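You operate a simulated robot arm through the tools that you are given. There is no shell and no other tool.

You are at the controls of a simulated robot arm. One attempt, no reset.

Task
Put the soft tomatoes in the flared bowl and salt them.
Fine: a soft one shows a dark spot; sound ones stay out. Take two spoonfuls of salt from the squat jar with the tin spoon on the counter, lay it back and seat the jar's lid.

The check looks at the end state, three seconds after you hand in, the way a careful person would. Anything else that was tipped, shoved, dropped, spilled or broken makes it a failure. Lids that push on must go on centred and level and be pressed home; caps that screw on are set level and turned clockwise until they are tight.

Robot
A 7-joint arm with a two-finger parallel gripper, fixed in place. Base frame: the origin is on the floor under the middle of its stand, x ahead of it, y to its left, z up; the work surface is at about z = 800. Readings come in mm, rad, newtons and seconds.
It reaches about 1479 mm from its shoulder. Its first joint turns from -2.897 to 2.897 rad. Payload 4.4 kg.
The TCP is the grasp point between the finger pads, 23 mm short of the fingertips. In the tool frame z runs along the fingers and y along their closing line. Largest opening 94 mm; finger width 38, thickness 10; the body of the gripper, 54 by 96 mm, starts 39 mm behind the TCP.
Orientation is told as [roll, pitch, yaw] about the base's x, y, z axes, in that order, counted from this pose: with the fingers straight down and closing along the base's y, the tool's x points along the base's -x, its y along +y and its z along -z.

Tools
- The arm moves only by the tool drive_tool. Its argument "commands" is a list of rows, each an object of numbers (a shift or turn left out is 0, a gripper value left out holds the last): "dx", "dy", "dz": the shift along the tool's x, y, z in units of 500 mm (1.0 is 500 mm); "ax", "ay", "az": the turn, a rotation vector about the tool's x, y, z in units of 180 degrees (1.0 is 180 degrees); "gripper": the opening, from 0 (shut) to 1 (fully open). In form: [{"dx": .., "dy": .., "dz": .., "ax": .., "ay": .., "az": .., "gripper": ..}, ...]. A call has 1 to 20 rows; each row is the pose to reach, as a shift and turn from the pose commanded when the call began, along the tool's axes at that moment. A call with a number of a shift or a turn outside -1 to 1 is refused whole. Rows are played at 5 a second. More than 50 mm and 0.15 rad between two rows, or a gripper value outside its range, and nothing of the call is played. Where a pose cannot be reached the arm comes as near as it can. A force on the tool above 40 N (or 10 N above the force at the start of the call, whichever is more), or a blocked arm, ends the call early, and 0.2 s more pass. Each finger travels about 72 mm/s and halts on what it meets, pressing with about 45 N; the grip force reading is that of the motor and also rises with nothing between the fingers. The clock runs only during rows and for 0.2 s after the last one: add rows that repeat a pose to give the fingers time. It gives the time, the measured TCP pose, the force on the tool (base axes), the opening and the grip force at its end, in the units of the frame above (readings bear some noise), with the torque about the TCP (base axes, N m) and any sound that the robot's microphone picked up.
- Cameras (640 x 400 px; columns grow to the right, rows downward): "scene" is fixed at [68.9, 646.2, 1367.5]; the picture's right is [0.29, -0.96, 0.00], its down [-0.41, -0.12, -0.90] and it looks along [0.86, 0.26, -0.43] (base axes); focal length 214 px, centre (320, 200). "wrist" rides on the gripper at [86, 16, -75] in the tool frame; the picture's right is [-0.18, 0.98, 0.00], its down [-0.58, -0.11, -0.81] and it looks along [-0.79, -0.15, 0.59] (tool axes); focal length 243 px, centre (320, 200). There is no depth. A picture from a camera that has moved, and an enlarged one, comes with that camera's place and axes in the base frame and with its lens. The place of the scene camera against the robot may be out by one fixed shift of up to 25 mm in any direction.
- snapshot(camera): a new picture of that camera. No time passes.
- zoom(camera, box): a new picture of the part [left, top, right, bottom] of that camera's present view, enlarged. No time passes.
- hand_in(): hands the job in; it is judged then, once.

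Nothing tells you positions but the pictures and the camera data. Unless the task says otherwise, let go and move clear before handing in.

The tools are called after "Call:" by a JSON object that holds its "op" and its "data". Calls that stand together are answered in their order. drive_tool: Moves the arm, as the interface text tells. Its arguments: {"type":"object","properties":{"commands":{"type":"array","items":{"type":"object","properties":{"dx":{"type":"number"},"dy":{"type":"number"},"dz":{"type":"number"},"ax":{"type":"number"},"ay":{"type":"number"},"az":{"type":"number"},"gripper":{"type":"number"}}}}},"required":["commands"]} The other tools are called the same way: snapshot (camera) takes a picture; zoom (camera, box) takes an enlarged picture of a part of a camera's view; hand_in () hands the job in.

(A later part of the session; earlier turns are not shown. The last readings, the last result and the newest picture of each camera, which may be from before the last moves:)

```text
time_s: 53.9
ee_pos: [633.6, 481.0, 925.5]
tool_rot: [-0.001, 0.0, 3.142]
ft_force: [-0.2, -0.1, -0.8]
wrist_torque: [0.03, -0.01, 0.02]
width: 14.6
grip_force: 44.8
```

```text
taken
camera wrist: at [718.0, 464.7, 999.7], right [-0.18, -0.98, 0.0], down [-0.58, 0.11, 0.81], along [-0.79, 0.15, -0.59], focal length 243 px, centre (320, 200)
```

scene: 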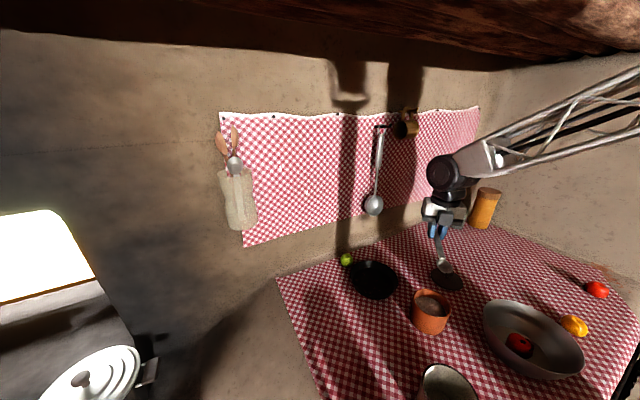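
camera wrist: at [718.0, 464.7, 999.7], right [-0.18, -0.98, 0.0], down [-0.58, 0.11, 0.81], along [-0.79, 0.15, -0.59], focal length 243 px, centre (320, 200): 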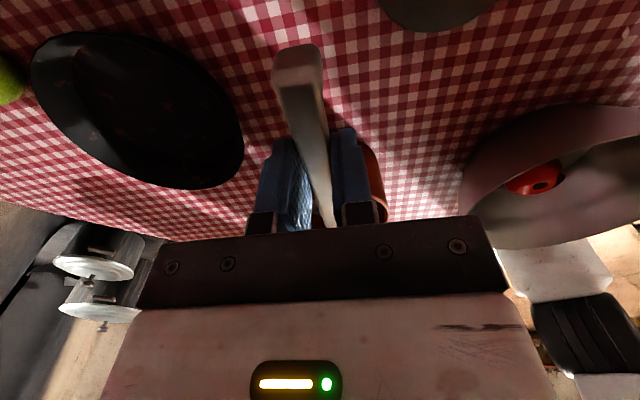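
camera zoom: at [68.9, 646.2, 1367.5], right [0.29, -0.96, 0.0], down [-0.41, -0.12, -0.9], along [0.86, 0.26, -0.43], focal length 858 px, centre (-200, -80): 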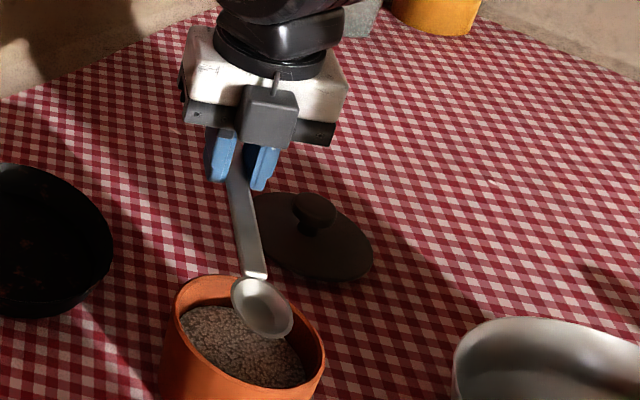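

By the scene camera the cup sits a few millimetres toward the robot from the jar's centre, but I want this tighter. I'll raise and shift sideways so the wrist camera sees the jar from this far side and triangulate its rim.

Call:
{"op": "drive_tool", "data": {"commands": [{"dz": -0.08}, {"dz": -0.12, "dy": 0.06}, {"dz": -0.15, "dy": 0.15}, {"dz": -0.15, "dy": 0.24}, {"dz": -0.15, "dy": 0.24}]}}

Call:
{"op": "snapshot", "data": {"camera": "wrist"}}

Call:
{"op": "zoom", "data": {"camera": "wrist", "box": [100, 60, 260, 160]}}

Call:
{"op": "zoom", "data": {"camera": "wrist", "box": [180, 80, 300, 155]}}

```text
time_s: 55.1
ee_pos: [630.9, 357.8, 1000.8]
tool_rot: [-0.001, 0.002, 3.142]
ft_force: [0.3, -0.2, -1.1]
wrist_torque: [-0.04, -0.02, 0.02]
width: 14.6
grip_force: 44.8
```

```text
taken
camera wrist: at [716.7, 341.4, 1075.0], right [-0.18, -0.98, 0.0], down [-0.58, 0.11, 0.81], along [-0.79, 0.15, -0.59], focal length 243 px, centre (320, 200)
```

wrist: 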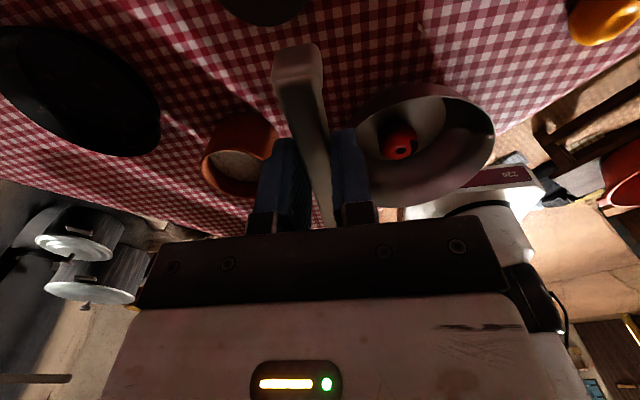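

```text
4.00 times, centred on (180, 110) of wrist
camera zoom: at [716.7, 341.4, 1075.0], right [-0.18, -0.98, 0.0], down [-0.58, 0.11, 0.81], along [-0.79, 0.15, -0.59], focal length 970 px, centre (880, 560)
```

zoom: 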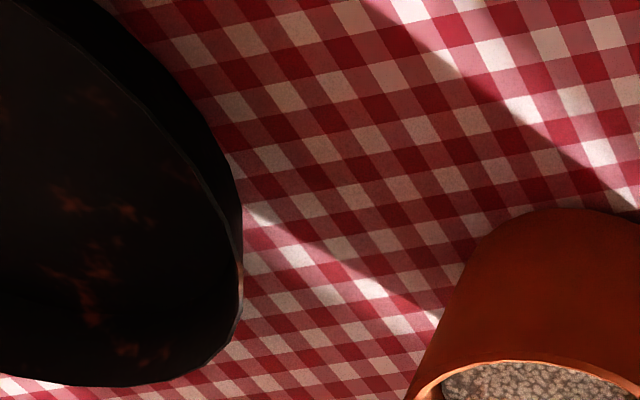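

```text
5.33 times, centred on (240, 118) of wrist
camera zoom: at [716.7, 341.4, 1075.0], right [-0.18, -0.98, 0.0], down [-0.58, 0.11, 0.81], along [-0.79, 0.15, -0.59], focal length 1294 px, centre (747, 640)
```

zoom: 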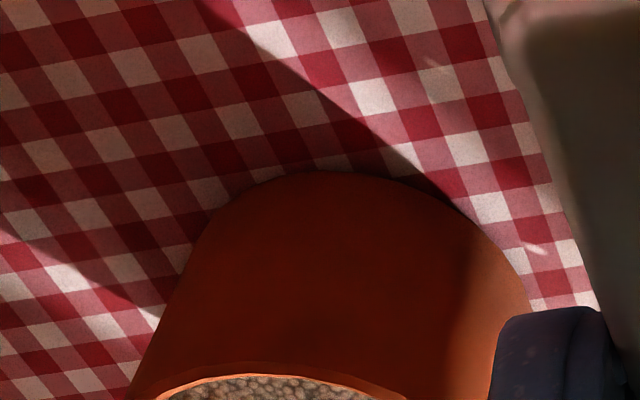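

The jar's rim is partly hidden by a finger. I'll shift another 45 mm sideways and a little higher.

Call:
{"op": "drive_tool", "data": {"commands": [{"dz": -0.04, "dy": 0.05}, {"dz": -0.08, "dy": 0.1}, {"dz": -0.08, "dy": 0.1}]}}

Call:
{"op": "snapshot", "data": {"camera": "wrist"}}

Call:
{"op": "zoom", "data": {"camera": "wrist", "box": [150, 90, 270, 165]}}

Call:
{"op": "zoom", "data": {"camera": "wrist", "box": [150, 120, 270, 195]}}

```text
time_s: 55.9
ee_pos: [630.4, 309.5, 1041.2]
tool_rot: [-0.002, 0.003, 3.141]
ft_force: [0.2, -0.3, -0.1]
wrist_torque: [-0.01, -0.04, 0.0]
width: 14.5
grip_force: 45.0
```

```text
taken
camera wrist: at [716.8, 293.5, 1114.9], right [-0.18, -0.98, 0.0], down [-0.58, 0.11, 0.81], along [-0.79, 0.15, -0.59], focal length 243 px, centre (320, 200)
```

wrist: 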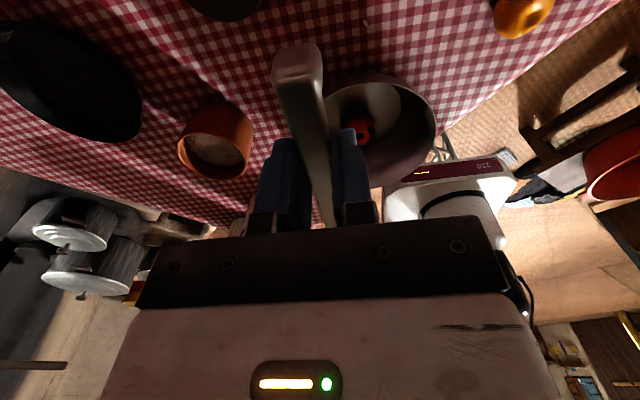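

```text
5.33 times, centred on (210, 128) of wrist
camera zoom: at [716.8, 293.5, 1114.9], right [-0.18, -0.98, 0.0], down [-0.58, 0.11, 0.81], along [-0.79, 0.15, -0.59], focal length 1294 px, centre (907, 587)
```

zoom: 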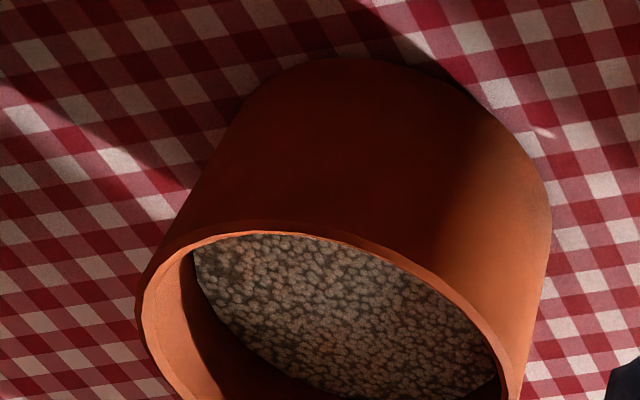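

```text
5.33 times, centred on (210, 158) of wrist
camera zoom: at [716.8, 293.5, 1114.9], right [-0.18, -0.98, 0.0], down [-0.58, 0.11, 0.81], along [-0.79, 0.15, -0.59], focal length 1294 px, centre (907, 427)
```

zoom: 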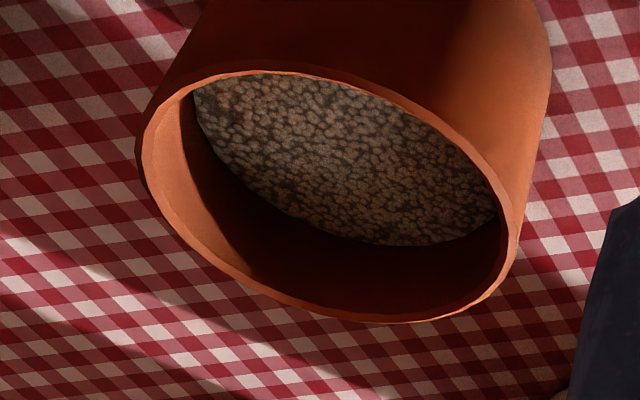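

The jar's rim is now better fixed: centre about (514, 482), z ≈ 873, with the salt roughly 26 mm below it at z ≈ 846. I'll move back in line with the jar and tilt the spoon 45° nose-down above its mouth.

Call:
{"op": "drive_tool", "data": {"commands": [{"dx": 0.006, "dy": -0.07}, {"dx": 0.012, "dy": -0.14}, {"dx": 0.018, "dy": -0.21}, {"dx": 0.024, "dy": -0.28}, {"dx": 0.029, "dy": -0.345}, {"dx": 0.029, "dy": -0.345}]}}

Call:
{"op": "drive_tool", "data": {"commands": [{"dx": -0.0062, "dz": -0.0206, "ay": 0.0417}, {"dx": -0.0164, "dz": -0.0122, "ay": 0.0833}, {"dx": -0.0306, "dz": -0.0022, "ay": 0.125}, {"dx": -0.0488, "dz": 0.02, "ay": 0.1667}, {"dx": -0.0704, "dz": 0.0448, "ay": 0.2083}, {"dx": -0.095, "dz": 0.0726, "ay": 0.25}, {"dx": -0.095, "dz": 0.0726, "ay": 0.25}]}}

Call:
{"op": "zoom", "data": {"camera": "scene", "box": [370, 220, 530, 320]}}

Call:
{"op": "zoom", "data": {"camera": "scene", "box": [390, 275, 470, 325]}}

Call:
{"op": "snapshot", "data": {"camera": "wrist"}}

```text
time_s: 57.3
ee_pos: [646.3, 481.2, 1042.6]
tool_rot: [-0.003, 0.001, 3.141]
ft_force: [0.8, 0.2, -0.6]
wrist_torque: [-0.02, 0.0, -0.01]
width: 14.7
grip_force: 44.9
```

```text
time_s: 58.9
ee_pos: [600.0, 482.6, 1006.0]
tool_rot: [-0.002, 0.787, 3.138]
ft_force: [-0.7, -0.9, -1.1]
wrist_torque: [-0.01, 0.0, 0.03]
width: 14.4
grip_force: 44.8
```

```text
4.00 times, centred on (450, 270) of scene
camera zoom: at [68.9, 646.2, 1367.5], right [0.29, -0.96, 0.0], down [-0.41, -0.12, -0.9], along [0.86, 0.26, -0.43], focal length 858 px, centre (-200, -80)
```

zoom: 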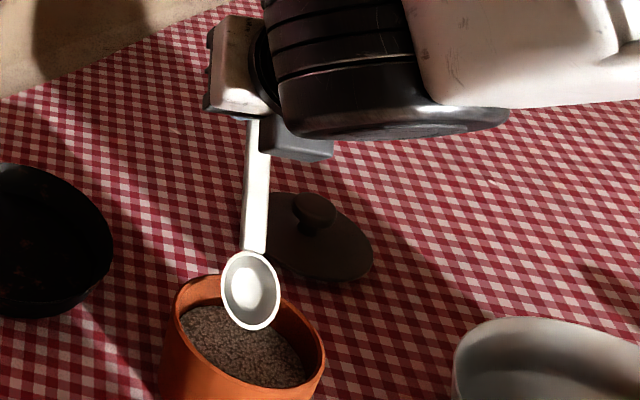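

```text
8.00 times, centred on (430, 300) of scene
camera zoom: at [68.9, 646.2, 1367.5], right [0.29, -0.96, 0.0], down [-0.41, -0.12, -0.9], along [0.86, 0.26, -0.43], focal length 1716 px, centre (-560, -600)
```

zoom: 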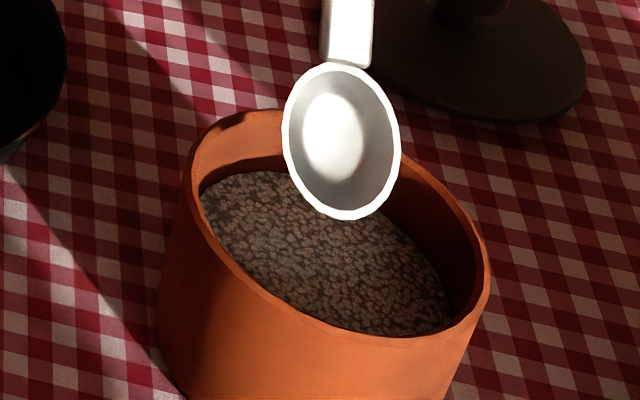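

```text
taken
camera wrist: at [607.7, 466.8, 1118.0], right [-0.13, -0.98, -0.13], down [-0.98, 0.11, 0.16], along [-0.14, 0.15, -0.98], focal length 243 px, centre (320, 200)
```

wrist: 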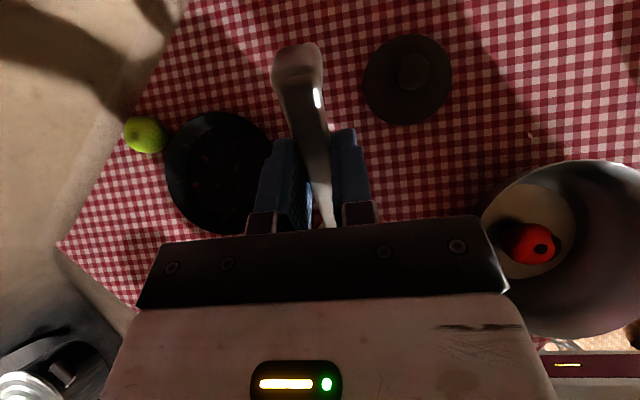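

The tilted spoon looks right and its cup is over the jar's mouth, consistent with my geometry. I'll lower until the lip just reaches the salt.

Call:
{"op": "drive_tool", "data": {"commands": [{"dx": -0.025, "dz": 0.021, "dy": 0.002}, {"dx": -0.05, "dz": 0.042, "dy": 0.004}, {"dx": -0.075, "dz": 0.063, "dy": 0.004}, {"dx": -0.075, "dz": 0.063, "dy": 0.004}]}}

Call:
{"op": "zoom", "data": {"camera": "scene", "box": [390, 275, 470, 325]}}

```text
time_s: 59.9
ee_pos: [595.4, 481.6, 955.9]
tool_rot: [-0.004, 0.788, 3.138]
ft_force: [-0.6, 0.0, -1.0]
wrist_torque: [-0.02, 0.0, -0.03]
width: 14.5
grip_force: 45.2
```

```text
8.00 times, centred on (430, 300) of scene
camera zoom: at [68.9, 646.2, 1367.5], right [0.29, -0.96, 0.0], down [-0.41, -0.12, -0.9], along [0.86, 0.26, -0.43], focal length 1716 px, centre (-560, -600)
```

zoom: 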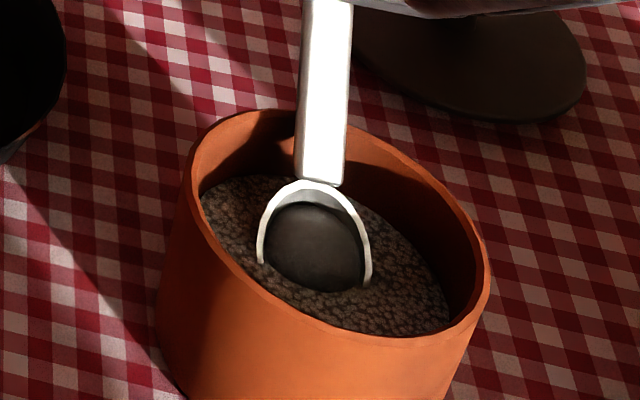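

The salt surface is near z ≈ 850, and the cup's lip is already in it with no resistance. I'll dig deeper with a small forward sweep toward the jar's near side while starting to level the spoon.

Call:
{"op": "drive_tool", "data": {"commands": [{"dx": -0.0199, "dz": 0.0089}, {"dx": -0.0372, "dz": 0.0264, "ay": -0.0172}, {"dx": -0.0465, "dz": 0.031, "ay": -0.0283}, {"dx": -0.0494, "dz": 0.033, "ay": -0.045}, {"dx": -0.0494, "dz": 0.033, "ay": -0.045}]}}

Call:
{"op": "zoom", "data": {"camera": "scene", "box": [390, 275, 470, 325]}}

```text
time_s: 61.1
ee_pos: [588.7, 480.5, 927.4]
tool_rot: [-0.004, 0.646, 3.136]
ft_force: [-0.5, 0.2, -0.5]
wrist_torque: [-0.01, 0.02, 0.02]
width: 14.6
grip_force: 45.3
```

```text
8.00 times, centred on (430, 300) of scene
camera zoom: at [68.9, 646.2, 1367.5], right [0.29, -0.96, 0.0], down [-0.41, -0.12, -0.9], along [0.86, 0.26, -0.43], focal length 1716 px, centre (-560, -600)
```

zoom: 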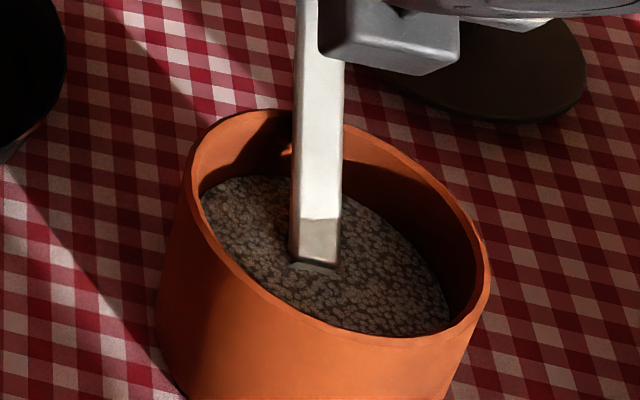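

The cup is fully under the salt. Now I'll lift smoothly while rotating the spoon back to level, keeping the handle clear of the rim.

Call:
{"op": "drive_tool", "data": {"commands": [{"dx": 0.0078, "dz": 0.0032, "ay": -0.0139}, {"dx": 0.0156, "dz": 0.0065, "ay": -0.0278}, {"dx": 0.0215, "dz": 0.0116, "ay": -0.0444}, {"dx": 0.0273, "dz": 0.0166, "ay": -0.0611}, {"dx": 0.0327, "dz": 0.0206, "ay": -0.0778}, {"dx": 0.038, "dz": 0.0246, "ay": -0.0944}, {"dx": 0.0443, "dz": 0.0281, "ay": -0.1139}, {"dx": 0.0506, "dz": 0.0316, "ay": -0.1333}, {"dx": 0.0565, "dz": 0.0322, "ay": -0.1514}, {"dx": 0.0623, "dz": 0.0329, "ay": -0.1694}, {"dx": 0.0685, "dz": 0.0289, "ay": -0.1875}, {"dx": 0.0747, "dz": 0.0248, "ay": -0.2056}, {"dx": 0.09, "dz": 0.005, "ay": -0.2056}, {"dx": 0.1048, "dz": -0.0152, "ay": -0.2056}, {"dx": 0.1048, "dz": -0.0152, "ay": -0.2056}]}}

Call:
{"op": "zoom", "data": {"camera": "scene", "box": [390, 260, 470, 310]}}

Call:
{"op": "zoom", "data": {"camera": "scene", "box": [370, 220, 530, 320]}}

```text
time_s: 64.3
ee_pos: [626.3, 480.4, 964.1]
tool_rot: [-0.002, 0.0, 3.141]
ft_force: [-0.5, 0.1, 0.0]
wrist_torque: [0.02, -0.02, 0.03]
width: 14.5
grip_force: 44.8
```

```text
8.00 times, centred on (430, 285) of scene
camera zoom: at [68.9, 646.2, 1367.5], right [0.29, -0.96, 0.0], down [-0.41, -0.12, -0.9], along [0.86, 0.26, -0.43], focal length 1716 px, centre (-560, -480)
```

zoom: 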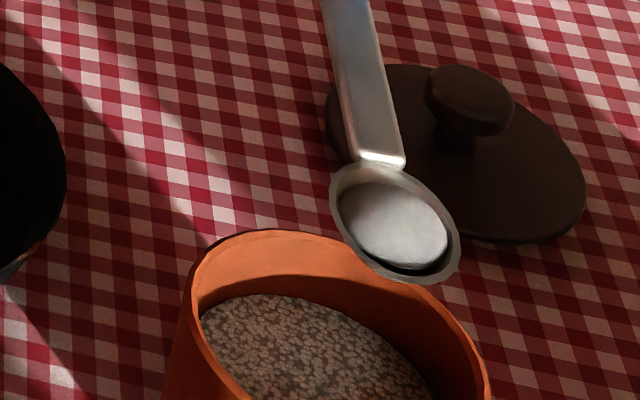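

```text
4.00 times, centred on (450, 270) of scene
camera zoom: at [68.9, 646.2, 1367.5], right [0.29, -0.96, 0.0], down [-0.41, -0.12, -0.9], along [0.86, 0.26, -0.43], focal length 858 px, centre (-200, -80)
```

zoom: 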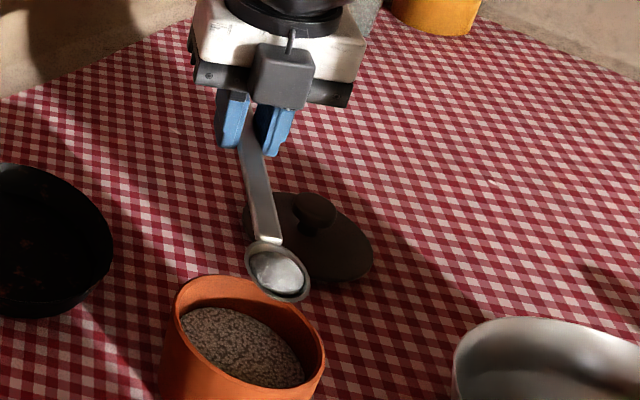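

The spoon holds a white, level load of salt. I'll carry it level to above the tomato in the bowl.

Call:
{"op": "drive_tool", "data": {"commands": [{"dx": -0.0014, "dy": 0.025}, {"dx": -0.0042, "dy": 0.075}, {"dx": -0.0071, "dy": 0.125}, {"dx": -0.0099, "dy": 0.175}, {"dx": -0.0127, "dy": 0.225}, {"dx": -0.0156, "dy": 0.275}, {"dx": -0.0184, "dy": 0.325}, {"dx": -0.0212, "dy": 0.375}, {"dx": -0.0226, "dy": 0.3988}, {"dx": -0.0226, "dy": 0.3988}]}}

Call:
{"op": "zoom", "data": {"camera": "scene", "box": [440, 260, 600, 360]}}

Call:
{"op": "snapshot", "data": {"camera": "wrist"}}

```text
time_s: 66.5
ee_pos: [614.1, 279.7, 962.6]
tool_rot: [0.0, 0.0, 3.142]
ft_force: [-0.2, 0.0, 0.1]
wrist_torque: [-0.01, -0.04, 0.01]
width: 14.7
grip_force: 45.5
```

```text
4.00 times, centred on (520, 310) of scene
camera zoom: at [68.9, 646.2, 1367.5], right [0.29, -0.96, 0.0], down [-0.41, -0.12, -0.9], along [0.86, 0.26, -0.43], focal length 858 px, centre (-480, -240)
```

zoom: 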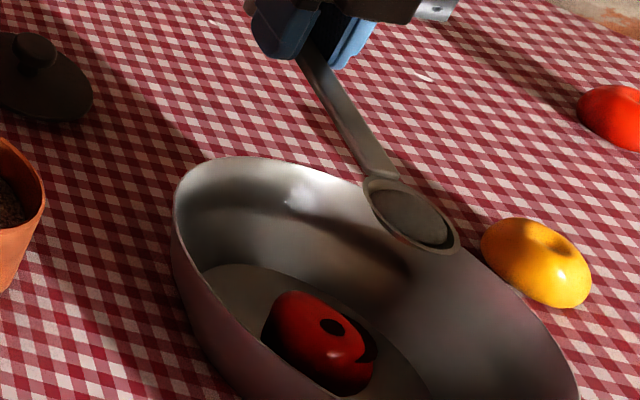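

```text
taken
camera wrist: at [699.8, 265.3, 1036.6], right [-0.18, -0.98, 0.0], down [-0.58, 0.11, 0.81], along [-0.79, 0.15, -0.59], focal length 243 px, centre (320, 200)
```

wrist: 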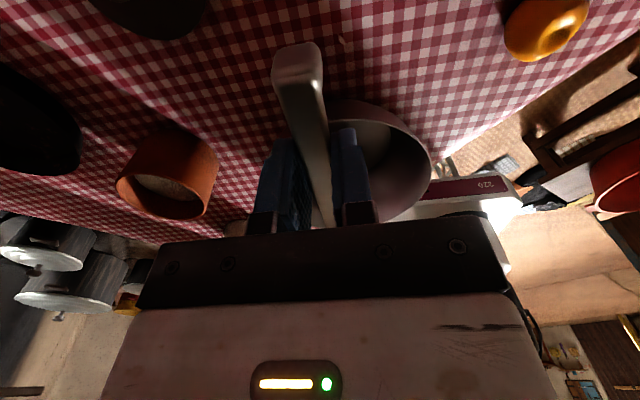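

The loaded cup is over the tomato at about (488, 279). I'll tilt the spoon down in place to pour, first to 60°, then look.

Call:
{"op": "drive_tool", "data": {"commands": [{"dx": -0.0004, "dz": -0.0174, "ay": 0.0417}, {"dx": -0.0066, "dz": -0.029, "ay": 0.0833}, {"dx": -0.0148, "dz": -0.039, "ay": 0.125}, {"dx": -0.027, "dz": -0.0508, "ay": 0.1667}, {"dx": -0.0446, "dz": -0.066, "ay": 0.2083}, {"dx": -0.0672, "dz": -0.0842, "ay": 0.25}, {"dx": -0.0966, "dz": -0.097, "ay": 0.2917}, {"dx": -0.1302, "dz": -0.106, "ay": 0.3333}, {"dx": -0.1302, "dz": -0.106, "ay": 0.3333}]}}

Call:
{"op": "zoom", "data": {"camera": "scene", "box": [440, 260, 600, 360]}}

Call:
{"op": "snapshot", "data": {"camera": "scene"}}

```text
time_s: 68.5
ee_pos: [547.7, 282.1, 1017.5]
tool_rot: [-0.003, 1.046, 3.138]
ft_force: [-0.5, -0.5, -1.0]
wrist_torque: [0.0, 0.0, -0.04]
width: 14.7
grip_force: 45.0
```

```text
4.00 times, centred on (520, 310) of scene
camera zoom: at [68.9, 646.2, 1367.5], right [0.29, -0.96, 0.0], down [-0.41, -0.12, -0.9], along [0.86, 0.26, -0.43], focal length 858 px, centre (-480, -240)
```

zoom: 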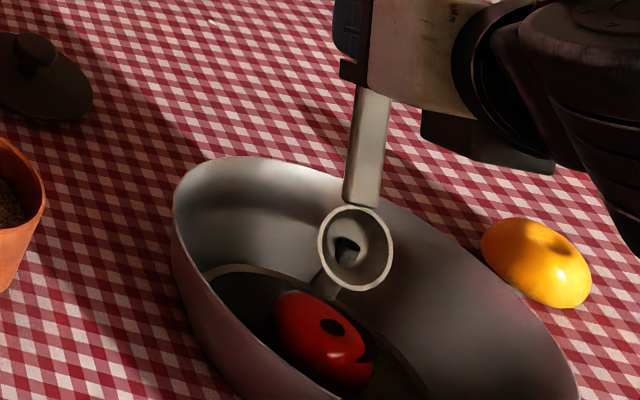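

```text
taken
```

scene: 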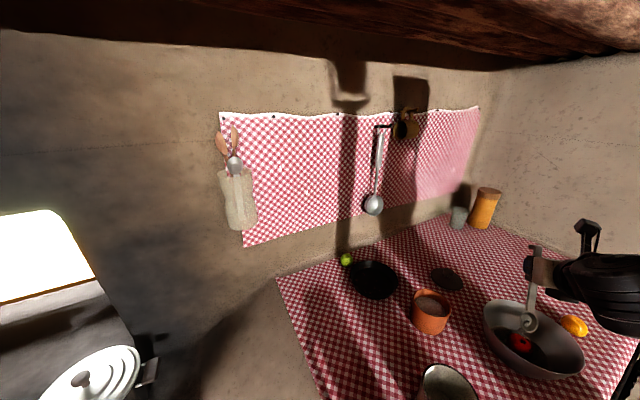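

The cup looks nearly empty, with a stream falling onto the tomato. I'll zoom in and then tilt further to empty it fully.

Call:
{"op": "zoom", "data": {"camera": "scene", "box": [490, 300, 570, 350]}}

Call:
{"op": "drive_tool", "data": {"commands": [{"ay": 0.0}, {"dx": 0.0066, "dz": -0.0354, "ay": 0.0417}, {"dx": 0.0136, "dz": -0.0708, "ay": 0.0833}, {"dx": 0.0136, "dz": -0.0708, "ay": 0.0833}, {"dx": 0.0136, "dz": -0.0708, "ay": 0.0833}]}}

Call:
{"op": "zoom", "data": {"camera": "scene", "box": [490, 300, 570, 350]}}

```text
8.00 times, centred on (530, 325) of scene
camera zoom: at [68.9, 646.2, 1367.5], right [0.29, -0.96, 0.0], down [-0.41, -0.12, -0.9], along [0.86, 0.26, -0.43], focal length 1716 px, centre (-1360, -800)
```

zoom: 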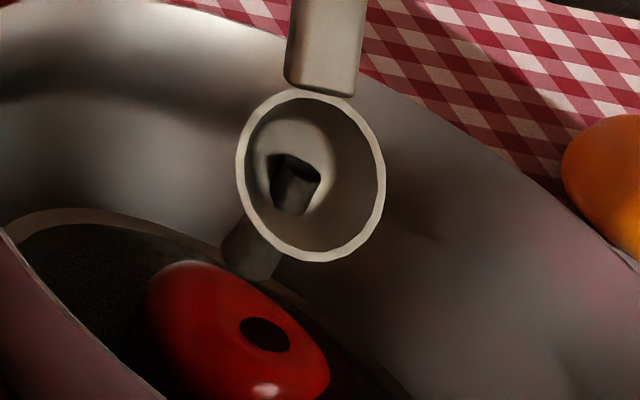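

```text
time_s: 69.7
ee_pos: [522.5, 282.6, 1040.3]
tool_rot: [-0.009, 1.308, 3.13]
ft_force: [0.5, 0.8, -1.0]
wrist_torque: [0.0, 0.0, -0.03]
width: 14.5
grip_force: 45.1
```

```text
8.00 times, centred on (530, 325) of scene
camera zoom: at [68.9, 646.2, 1367.5], right [0.29, -0.96, 0.0], down [-0.41, -0.12, -0.9], along [0.86, 0.26, -0.43], focal length 1716 px, centre (-1360, -800)
```

zoom: 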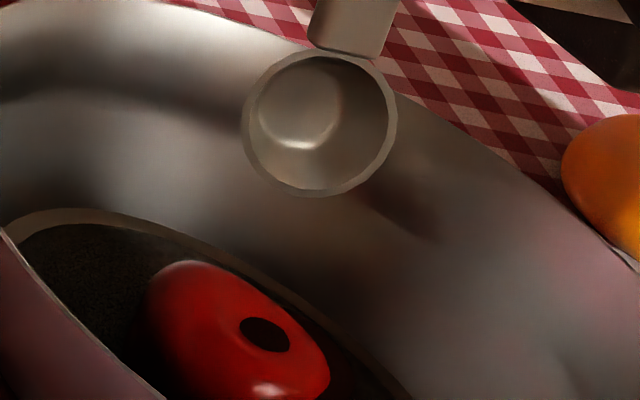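

The spoon is empty and salt lies in the bowl under the tomato. I'll go back to the jar for the second spoonful, returning to the 45° entry pose.

Call:
{"op": "drive_tool", "data": {"commands": [{"dx": 0.0016, "dz": 0.0256, "dy": -0.0661, "ay": -0.0276}, {"dx": 0.0032, "dz": 0.0513, "dy": -0.1323, "ay": -0.0553}, {"dx": 0.0048, "dz": 0.0769, "dy": -0.1984, "ay": -0.0829}, {"dx": 0.0064, "dz": 0.1025, "dy": -0.2645, "ay": -0.1105}, {"dx": 0.008, "dz": 0.1282, "dy": -0.3307, "ay": -0.1382}, {"dx": 0.0096, "dz": 0.1538, "dy": -0.3968, "ay": -0.1658}, {"dx": 0.0096, "dz": 0.1538, "dy": -0.3968, "ay": -0.1658}]}}

Call:
{"op": "zoom", "data": {"camera": "scene", "box": [390, 260, 470, 310]}}

Call:
{"op": "zoom", "data": {"camera": "scene", "box": [470, 290, 600, 371]}}

Call:
{"op": "snapshot", "data": {"camera": "wrist"}}

```text
time_s: 71.3
ee_pos: [596.2, 478.8, 1026.0]
tool_rot: [-0.002, 0.786, 3.138]
ft_force: [0.0, -0.4, -0.3]
wrist_torque: [-0.03, -0.01, 0.02]
width: 14.8
grip_force: 44.6
```

```text
8.00 times, centred on (430, 285) of scene
camera zoom: at [68.9, 646.2, 1367.5], right [0.29, -0.96, 0.0], down [-0.41, -0.12, -0.9], along [0.86, 0.26, -0.43], focal length 1716 px, centre (-560, -480)
```

zoom: 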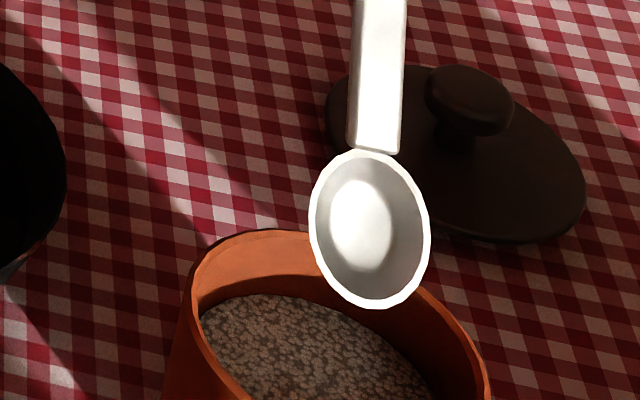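

```text
4.92 times, centred on (535, 330) of scene
camera zoom: at [68.9, 646.2, 1367.5], right [0.29, -0.96, 0.0], down [-0.41, -0.12, -0.9], along [0.86, 0.26, -0.43], focal length 1056 px, centre (-738, -442)
```

zoom: 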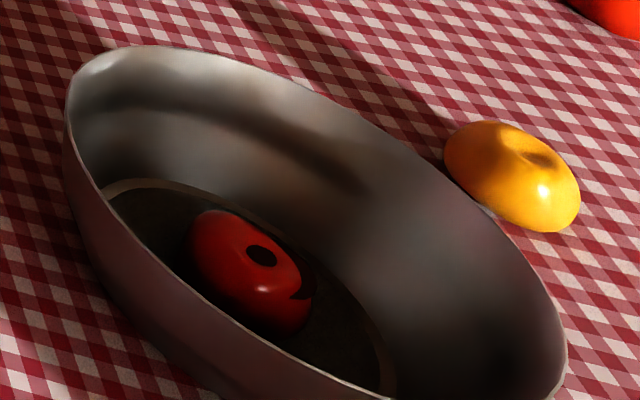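

```text
taken
camera wrist: at [604.3, 463.2, 1137.5], right [-0.13, -0.98, -0.13], down [-0.98, 0.11, 0.16], along [-0.14, 0.15, -0.98], focal length 243 px, centre (320, 200)
```

wrist: 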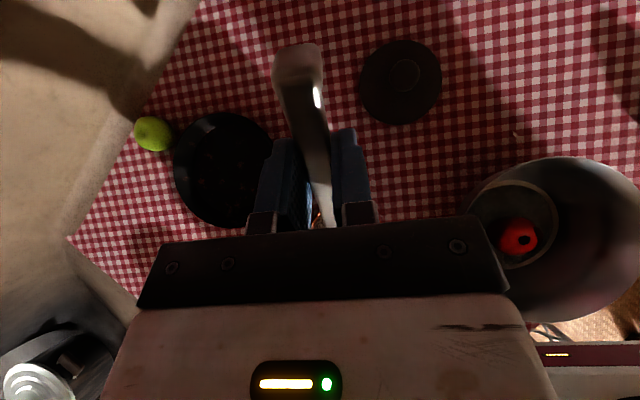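

The salt now shows as a thin layer in the bowl. I'll repeat the same dig for the second spoonful.

Call:
{"op": "drive_tool", "data": {"commands": [{"dx": -0.0335, "dz": 0.0325, "dy": -0.001}, {"dx": -0.0669, "dz": 0.0651, "dy": -0.003}, {"dx": -0.1004, "dz": 0.0976, "dy": -0.004}, {"dx": -0.1203, "dz": 0.1065, "dy": -0.004}, {"dx": -0.1376, "dz": 0.124, "dy": -0.004, "ay": -0.0172}, {"dx": -0.1469, "dz": 0.1286, "dy": -0.004, "ay": -0.0283}, {"dx": -0.1498, "dz": 0.1306, "dy": -0.004, "ay": -0.045}, {"dx": -0.1498, "dz": 0.1306, "dy": -0.004, "ay": -0.045}]}}

Call:
{"op": "zoom", "data": {"camera": "scene", "box": [390, 275, 470, 325]}}

```text
time_s: 73.1
ee_pos: [590.7, 482.5, 926.8]
tool_rot: [-0.004, 0.645, 3.14]
ft_force: [0.2, -0.3, -0.5]
wrist_torque: [-0.02, -0.05, -0.01]
width: 14.7
grip_force: 45.1
```

```text
8.00 times, centred on (430, 300) of scene
camera zoom: at [68.9, 646.2, 1367.5], right [0.29, -0.96, 0.0], down [-0.41, -0.12, -0.9], along [0.86, 0.26, -0.43], focal length 1716 px, centre (-560, -600)
```

zoom: 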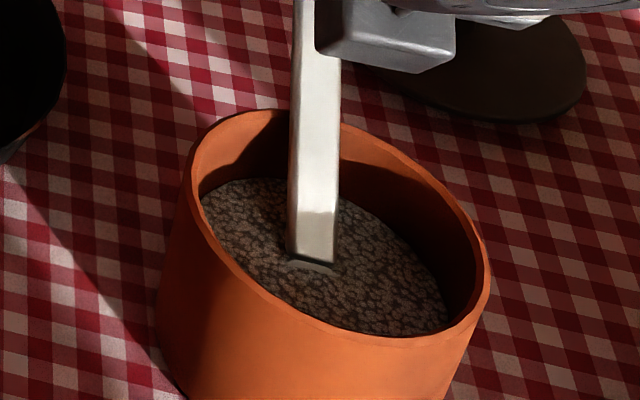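

The cup is just under the salt. I'll go 3 mm deeper, then lift and level as before.

Call:
{"op": "drive_tool", "data": {"commands": [{"dx": -0.0036, "dz": 0.0048}, {"dx": -0.0036, "dz": 0.0048}, {"dx": 0.0078, "dz": 0.0032, "ay": -0.0139}, {"dx": 0.0156, "dz": 0.0065, "ay": -0.0278}, {"dx": 0.0215, "dz": 0.0116, "ay": -0.0444}, {"dx": 0.0273, "dz": 0.0166, "ay": -0.0611}, {"dx": 0.0327, "dz": 0.0206, "ay": -0.0778}, {"dx": 0.038, "dz": 0.0246, "ay": -0.0944}, {"dx": 0.0443, "dz": 0.0281, "ay": -0.1139}, {"dx": 0.0506, "dz": 0.0316, "ay": -0.1333}, {"dx": 0.0565, "dz": 0.0322, "ay": -0.1514}, {"dx": 0.0623, "dz": 0.0329, "ay": -0.1694}, {"dx": 0.0685, "dz": 0.0289, "ay": -0.1875}, {"dx": 0.0747, "dz": 0.0248, "ay": -0.2053}, {"dx": 0.09, "dz": 0.005, "ay": -0.2053}, {"dx": 0.1048, "dz": -0.0152, "ay": -0.2053}, {"dx": 0.1048, "dz": -0.0152, "ay": -0.2053}]}}

Call:
{"op": "zoom", "data": {"camera": "scene", "box": [390, 260, 470, 310]}}

Call:
{"op": "zoom", "data": {"camera": "scene", "box": [370, 220, 530, 320]}}

```text
time_s: 76.7
ee_pos: [628.9, 482.0, 963.2]
tool_rot: [-0.001, 0.003, 3.141]
ft_force: [-0.1, 0.6, 0.1]
wrist_torque: [-0.01, 0.01, 0.02]
width: 14.6
grip_force: 44.9
```

```text
8.00 times, centred on (430, 285) of scene
camera zoom: at [68.9, 646.2, 1367.5], right [0.29, -0.96, 0.0], down [-0.41, -0.12, -0.9], along [0.86, 0.26, -0.43], focal length 1716 px, centre (-560, -480)
```

zoom: 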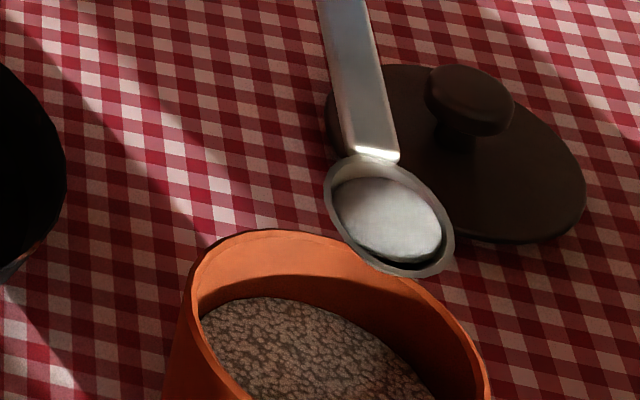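

```text
4.00 times, centred on (450, 270) of scene
camera zoom: at [68.9, 646.2, 1367.5], right [0.29, -0.96, 0.0], down [-0.41, -0.12, -0.9], along [0.86, 0.26, -0.43], focal length 858 px, centre (-200, -80)
```

zoom: 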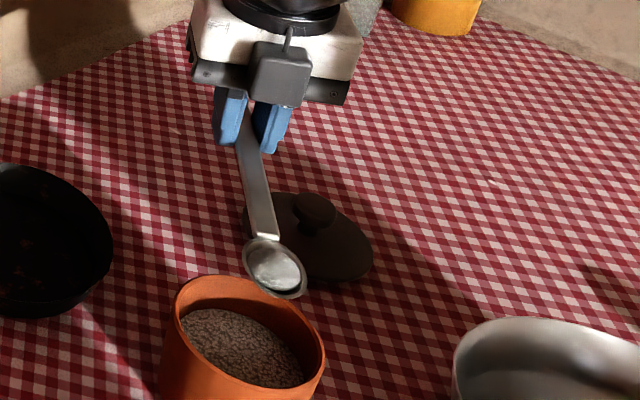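

A second full spoonful. I'll carry it level to the bowl the same way.

Call:
{"op": "drive_tool", "data": {"commands": [{"dx": -0.0018, "dy": 0.025}, {"dx": -0.0055, "dy": 0.075}, {"dx": -0.0091, "dy": 0.125}, {"dx": -0.0128, "dy": 0.175}, {"dx": -0.0165, "dy": 0.225}, {"dx": -0.0201, "dy": 0.275}, {"dx": -0.0238, "dy": 0.325}, {"dx": -0.0274, "dy": 0.375}, {"dx": -0.0296, "dy": 0.4046}, {"dx": -0.0296, "dy": 0.4046}]}}

Call:
{"op": "zoom", "data": {"camera": "scene", "box": [440, 260, 600, 360]}}

```text
time_s: 78.9
ee_pos: [614.3, 280.0, 963.8]
tool_rot: [0.0, 0.002, 3.142]
ft_force: [-0.3, 0.0, 0.7]
wrist_torque: [0.06, -0.03, 0.01]
width: 14.6
grip_force: 44.8
```

```text
4.00 times, centred on (520, 310) of scene
camera zoom: at [68.9, 646.2, 1367.5], right [0.29, -0.96, 0.0], down [-0.41, -0.12, -0.9], along [0.86, 0.26, -0.43], focal length 858 px, centre (-480, -240)
```

zoom: 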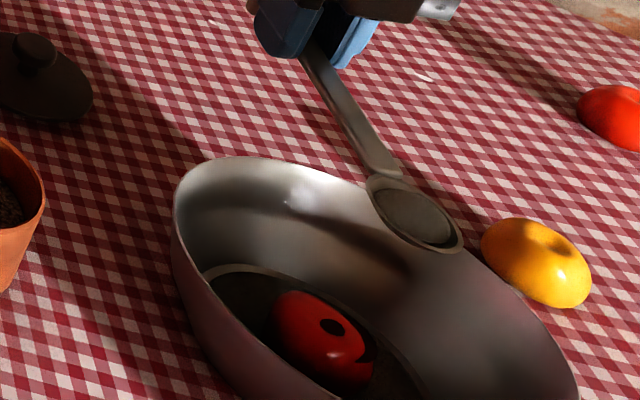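

Same position as before. I'll pour by tilting the spoon nose-down over the tomato.

Call:
{"op": "drive_tool", "data": {"commands": [{"dx": -0.0004, "dz": -0.0174, "ay": 0.0417}, {"dx": -0.0066, "dz": -0.029, "ay": 0.0833}, {"dx": -0.0148, "dz": -0.039, "ay": 0.125}, {"dx": -0.027, "dz": -0.0508, "ay": 0.1667}, {"dx": -0.0446, "dz": -0.066, "ay": 0.2083}, {"dx": -0.0672, "dz": -0.0842, "ay": 0.25}, {"dx": -0.0966, "dz": -0.097, "ay": 0.2917}, {"dx": -0.1302, "dz": -0.106, "ay": 0.3333}, {"dx": -0.1302, "dz": -0.106, "ay": 0.3333}, {"dx": -0.1656, "dz": -0.113, "ay": 0.375}, {"dx": -0.202, "dz": -0.118, "ay": 0.4167}, {"dx": -0.202, "dz": -0.118, "ay": 0.4167}, {"dx": -0.202, "dz": -0.118, "ay": 0.4167}, {"dx": -0.202, "dz": -0.118, "ay": 0.4167}]}}

Call:
{"op": "zoom", "data": {"camera": "scene", "box": [480, 290, 580, 352]}}

Call:
{"op": "snapshot", "data": {"camera": "scene"}}

```text
time_s: 81.9
ee_pos: [511.8, 280.5, 1021.3]
tool_rot: [-0.01, 1.311, 3.131]
ft_force: [0.0, 0.1, 0.4]
wrist_torque: [0.0, -0.02, -0.01]
width: 14.4
grip_force: 45.3
```

```text
6.40 times, centred on (530, 321) of scene
camera zoom: at [68.9, 646.2, 1367.5], right [0.29, -0.96, 0.0], down [-0.41, -0.12, -0.9], along [0.86, 0.26, -0.43], focal length 1373 px, centre (-1024, -574)
```

zoom: 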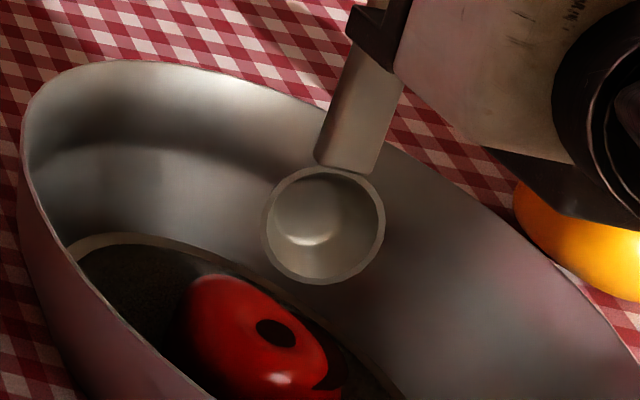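

```text
taken
```

scene: 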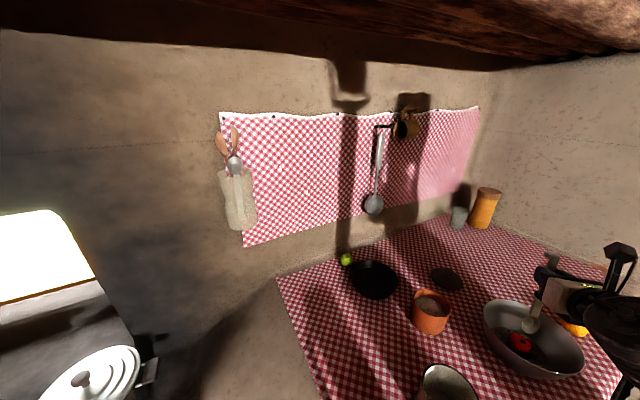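

Both spoonfuls are in the bowl and the spoon's cup is empty. I'll level the spoon again and carry it back to where it lay.

Call:
{"op": "drive_tool", "data": {"commands": [{"dx": 0.0056, "dz": 0.0209, "ay": -0.0417}, {"dx": 0.0111, "dz": 0.0417, "ay": -0.0834}, {"dx": 0.0167, "dz": 0.0626, "ay": -0.1252}, {"dx": 0.0222, "dz": 0.0835, "ay": -0.1669}, {"dx": 0.0278, "dz": 0.1044, "ay": -0.2086}, {"dx": 0.0334, "dz": 0.1252, "ay": -0.2503}, {"dx": 0.0389, "dz": 0.1461, "ay": -0.292}, {"dx": 0.0445, "dz": 0.167, "ay": -0.3338}, {"dx": 0.05, "dz": 0.1878, "ay": -0.3755}, {"dx": 0.0556, "dz": 0.2087, "ay": -0.4172}, {"dx": 0.0556, "dz": 0.2087, "ay": -0.4172}]}}

Call:
{"op": "snapshot", "data": {"camera": "scene"}}

```text
time_s: 84.3
ee_pos: [621.1, 278.4, 1023.4]
tool_rot: [-0.004, -0.001, 3.142]
ft_force: [0.1, 0.6, -0.8]
wrist_torque: [0.0, 0.0, 0.02]
width: 14.8
grip_force: 45.0
```

```text
taken
```

scene: 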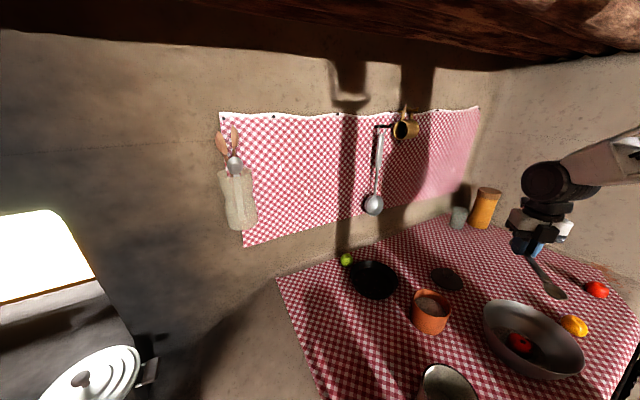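

The spoon is level again. I'll carry it over its original spot at yaw 133.4°.

Call:
{"op": "drive_tool", "data": {"commands": [{"dx": 0.0527, "dy": 0.0429, "dz": 0.0234, "az": 0.0324}, {"dx": 0.1055, "dy": 0.0859, "dz": 0.0468, "az": 0.0648}, {"dx": 0.1582, "dy": 0.1288, "dz": 0.0701, "az": 0.0972}, {"dx": 0.2109, "dy": 0.1717, "dz": 0.0935, "az": 0.1296}, {"dx": 0.2636, "dy": 0.2146, "dz": 0.1169, "az": 0.1619}, {"dx": 0.3164, "dy": 0.2576, "dz": 0.1403, "az": 0.1943}, {"dx": 0.3691, "dy": 0.3005, "dz": 0.1636, "az": 0.2267}, {"dx": 0.4218, "dy": 0.3434, "dz": 0.187, "az": 0.2591}, {"dx": 0.4218, "dy": 0.3434, "dz": 0.187, "az": 0.2591}]}}

Call:
{"op": "zoom", "data": {"camera": "scene", "box": [460, 210, 580, 285]}}

Call:
{"op": "snapshot", "data": {"camera": "wrist"}}

```text
time_s: 86.3
ee_pos: [831.2, 107.7, 929.9]
tool_rot: [-0.003, -0.002, 2.327]
ft_force: [0.5, -1.3, -0.9]
wrist_torque: [-0.01, -0.03, -0.02]
width: 14.7
grip_force: 45.5
```

```text
5.33 times, centred on (520, 248) of scene
camera zoom: at [68.9, 646.2, 1367.5], right [0.29, -0.96, 0.0], down [-0.41, -0.12, -0.9], along [0.86, 0.26, -0.43], focal length 1144 px, centre (-747, -53)
```

zoom: 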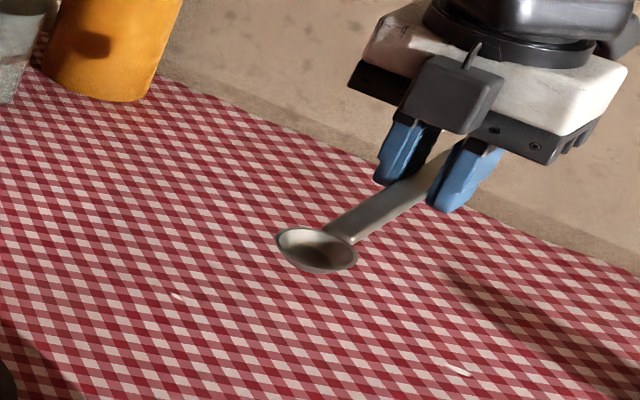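

```text
taken
camera wrist: at [878.1, 34.5, 1002.5], right [-0.84, -0.54, 0.0], down [-0.32, 0.5, 0.81], along [-0.44, 0.68, -0.59], focal length 243 px, centre (320, 200)
```

wrist: 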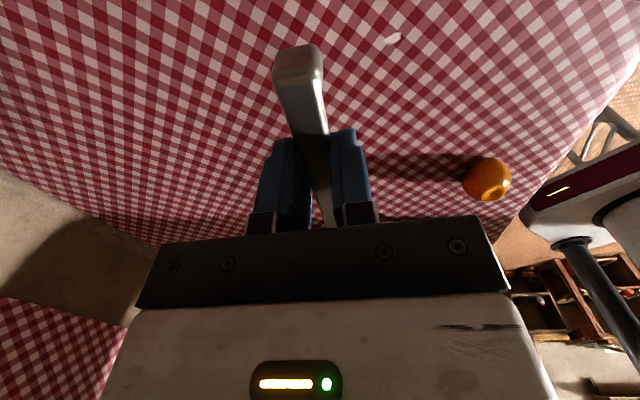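

I'm above the spoon's original spot. I'll lower it gently to the cloth.

Call:
{"op": "drive_tool", "data": {"commands": [{"dz": 0.05}, {"dz": 0.1}, {"dz": 0.15}, {"dz": 0.18}, {"dz": 0.195}, {"dz": 0.201}, {"dz": 0.201}]}}

Call:
{"op": "zoom", "data": {"camera": "scene", "box": [480, 230, 580, 292]}}

```text
time_s: 87.9
ee_pos: [830.8, 108.9, 828.3]
tool_rot: [-0.002, -0.003, 2.326]
ft_force: [0.4, 0.9, 1.2]
wrist_torque: [-0.08, -0.07, 0.01]
width: 14.5
grip_force: 44.4
```

```text
6.40 times, centred on (530, 261) of scene
camera zoom: at [68.9, 646.2, 1367.5], right [0.29, -0.96, 0.0], down [-0.41, -0.12, -0.9], along [0.86, 0.26, -0.43], focal length 1373 px, centre (-1024, -190)
```

zoom: 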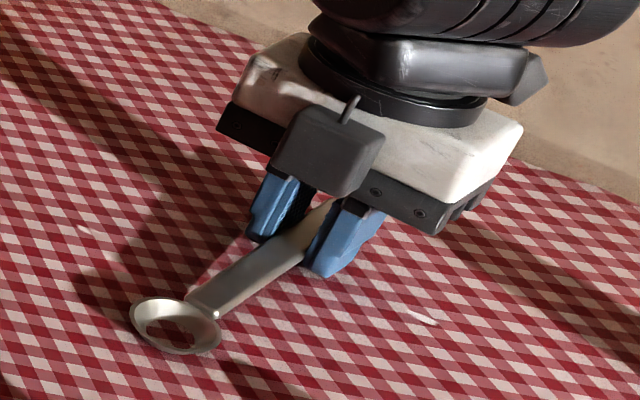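

The spoon is back where it lay, touching the cloth. I'll open the fingers and rise.

Call:
{"op": "drive_tool", "data": {"commands": [{"gripper": 0.18}, {"gripper": 0.22}, {"gripper": 0.3}, {"gripper": 0.4}, {"gripper": 0.5}, {"gripper": 0.55}, {"dz": -0.03, "gripper": 0.55}, {"dz": -0.1, "gripper": 0.55}, {"dz": -0.19, "gripper": 0.55}, {"dz": -0.28, "gripper": 0.55}, {"dz": -0.28, "gripper": 0.55}]}}

Call:
{"op": "snapshot", "data": {"camera": "wrist"}}

Call:
{"op": "zoom", "data": {"camera": "scene", "box": [460, 220, 620, 320]}}

```text
time_s: 90.3
ee_pos: [831.9, 106.8, 969.3]
tool_rot: [-0.001, -0.002, 2.326]
ft_force: [0.1, -0.1, -1.0]
wrist_torque: [0.01, -0.04, -0.01]
width: 51.8
grip_force: 0.0
```

```text
taken
camera wrist: at [879.0, 33.4, 1041.8], right [-0.84, -0.54, 0.0], down [-0.32, 0.5, 0.81], along [-0.44, 0.68, -0.59], focal length 243 px, centre (320, 200)
```

wrist: 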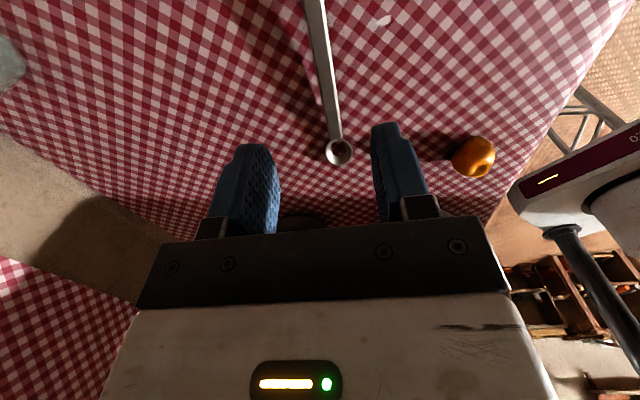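

```text
4.00 times, centred on (540, 270) of scene
camera zoom: at [68.9, 646.2, 1367.5], right [0.29, -0.96, 0.0], down [-0.41, -0.12, -0.9], along [0.86, 0.26, -0.43], focal length 858 px, centre (-560, -80)
```

zoom: 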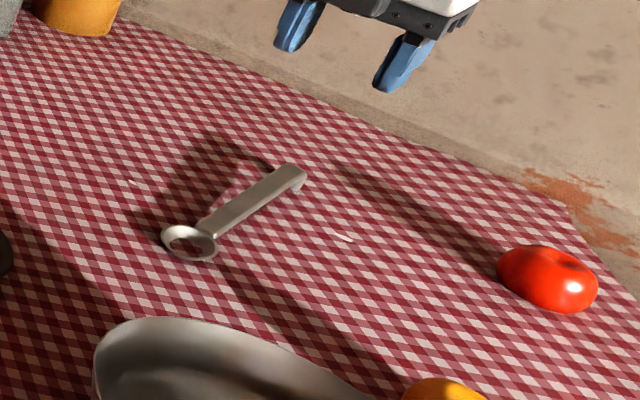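

The spoon is back in place. Now for the lid: I'll unwind to yaw 0 and look closely at it near (694, 393).

Call:
{"op": "drive_tool", "data": {"commands": [{"dx": -0.0427, "dy": -0.0091, "dz": -0.02, "az": 0.0463}, {"dx": -0.0854, "dy": -0.0181, "dz": -0.04, "az": 0.0926}, {"dx": -0.1281, "dy": -0.0272, "dz": -0.06, "az": 0.1389}, {"dx": -0.1708, "dy": -0.0363, "dz": -0.06, "az": 0.1852}, {"dx": -0.2134, "dy": -0.0453, "dz": -0.06, "az": 0.2314}, {"dx": -0.2561, "dy": -0.0544, "dz": -0.06, "az": 0.2777}, {"dx": -0.2988, "dy": -0.0634, "dz": -0.06, "az": 0.324}, {"dx": -0.3415, "dy": -0.0725, "dz": -0.06, "az": 0.3703}, {"dx": -0.3842, "dy": -0.0816, "dz": -0.06, "az": 0.4166}, {"dx": -0.4269, "dy": -0.0906, "dz": -0.06, "az": 0.4629}, {"dx": -0.4696, "dy": -0.0997, "dz": -0.06, "az": 0.5092}, {"dx": -0.5123, "dy": -0.1088, "dz": -0.05, "az": 0.5555}, {"dx": -0.5549, "dy": -0.1178, "dz": -0.04, "az": 0.6017}, {"dx": -0.5976, "dy": -0.1269, "dz": -0.03, "az": 0.648}, {"dx": -0.6403, "dy": -0.1359, "dz": -0.01, "az": 0.6943}, {"dx": -0.683, "dy": -0.145, "dz": 0.01, "az": 0.7406}, {"dx": -0.683, "dy": -0.145, "dz": 0.01, "az": 0.7406}]}}

Call:
{"op": "snapshot", "data": {"camera": "wrist"}}

Call:
{"op": "zoom", "data": {"camera": "wrist", "box": [240, 20, 400, 120]}}

Call:
{"op": "zoom", "data": {"camera": "scene", "box": [420, 260, 480, 297]}}

```text
time_s: 93.9
ee_pos: [648.7, 405.6, 962.9]
tool_rot: [0.003, 0.0, -0.002]
ft_force: [0.3, -0.1, -0.1]
wrist_torque: [0.01, 0.01, 0.03]
width: 51.7
grip_force: 0.1
```

```text
taken
camera wrist: at [562.0, 423.5, 1036.2], right [0.19, 0.98, 0.0], down [0.58, -0.11, 0.81], along [0.79, -0.15, -0.59], focal length 243 px, centre (320, 200)
```

wrist: 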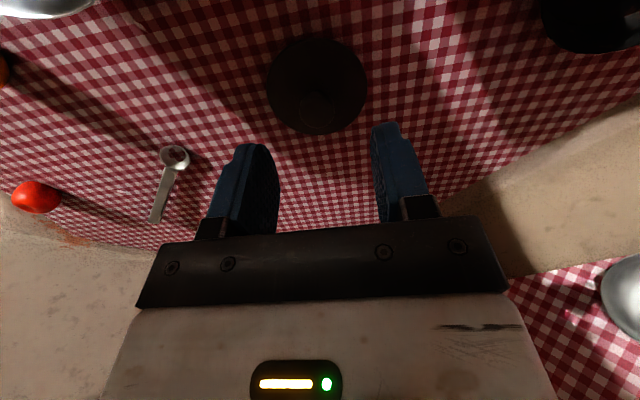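

```text
4.00 times, centred on (320, 70) of wrist
camera zoom: at [562.0, 423.5, 1036.2], right [0.19, 0.98, 0.0], down [0.58, -0.11, 0.81], along [0.79, -0.15, -0.59], focal length 970 px, centre (320, 720)
```

zoom: 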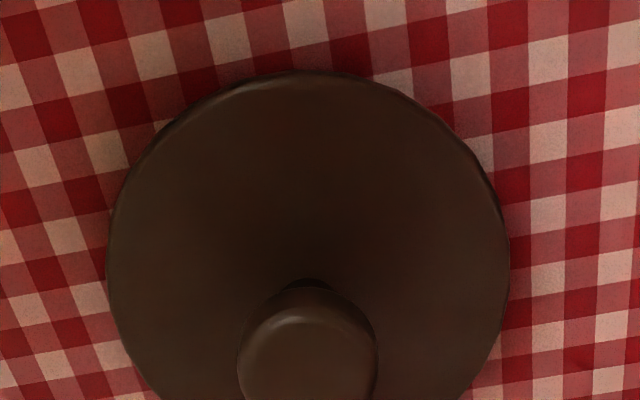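

```text
10.67 times, centred on (450, 278) of scene
camera zoom: at [68.9, 646.2, 1367.5], right [0.29, -0.96, 0.0], down [-0.41, -0.12, -0.9], along [0.86, 0.26, -0.43], focal length 2288 px, centre (-1067, -637)
```

zoom: 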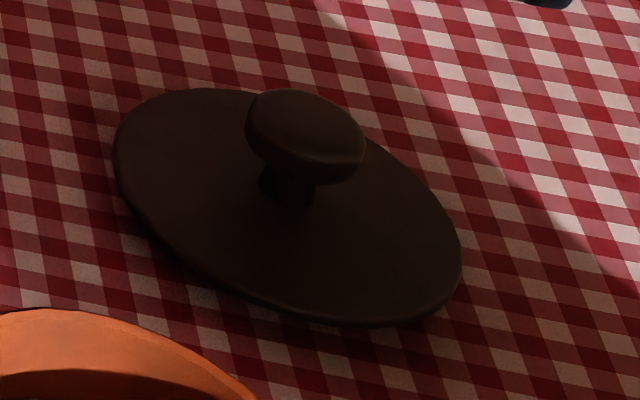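

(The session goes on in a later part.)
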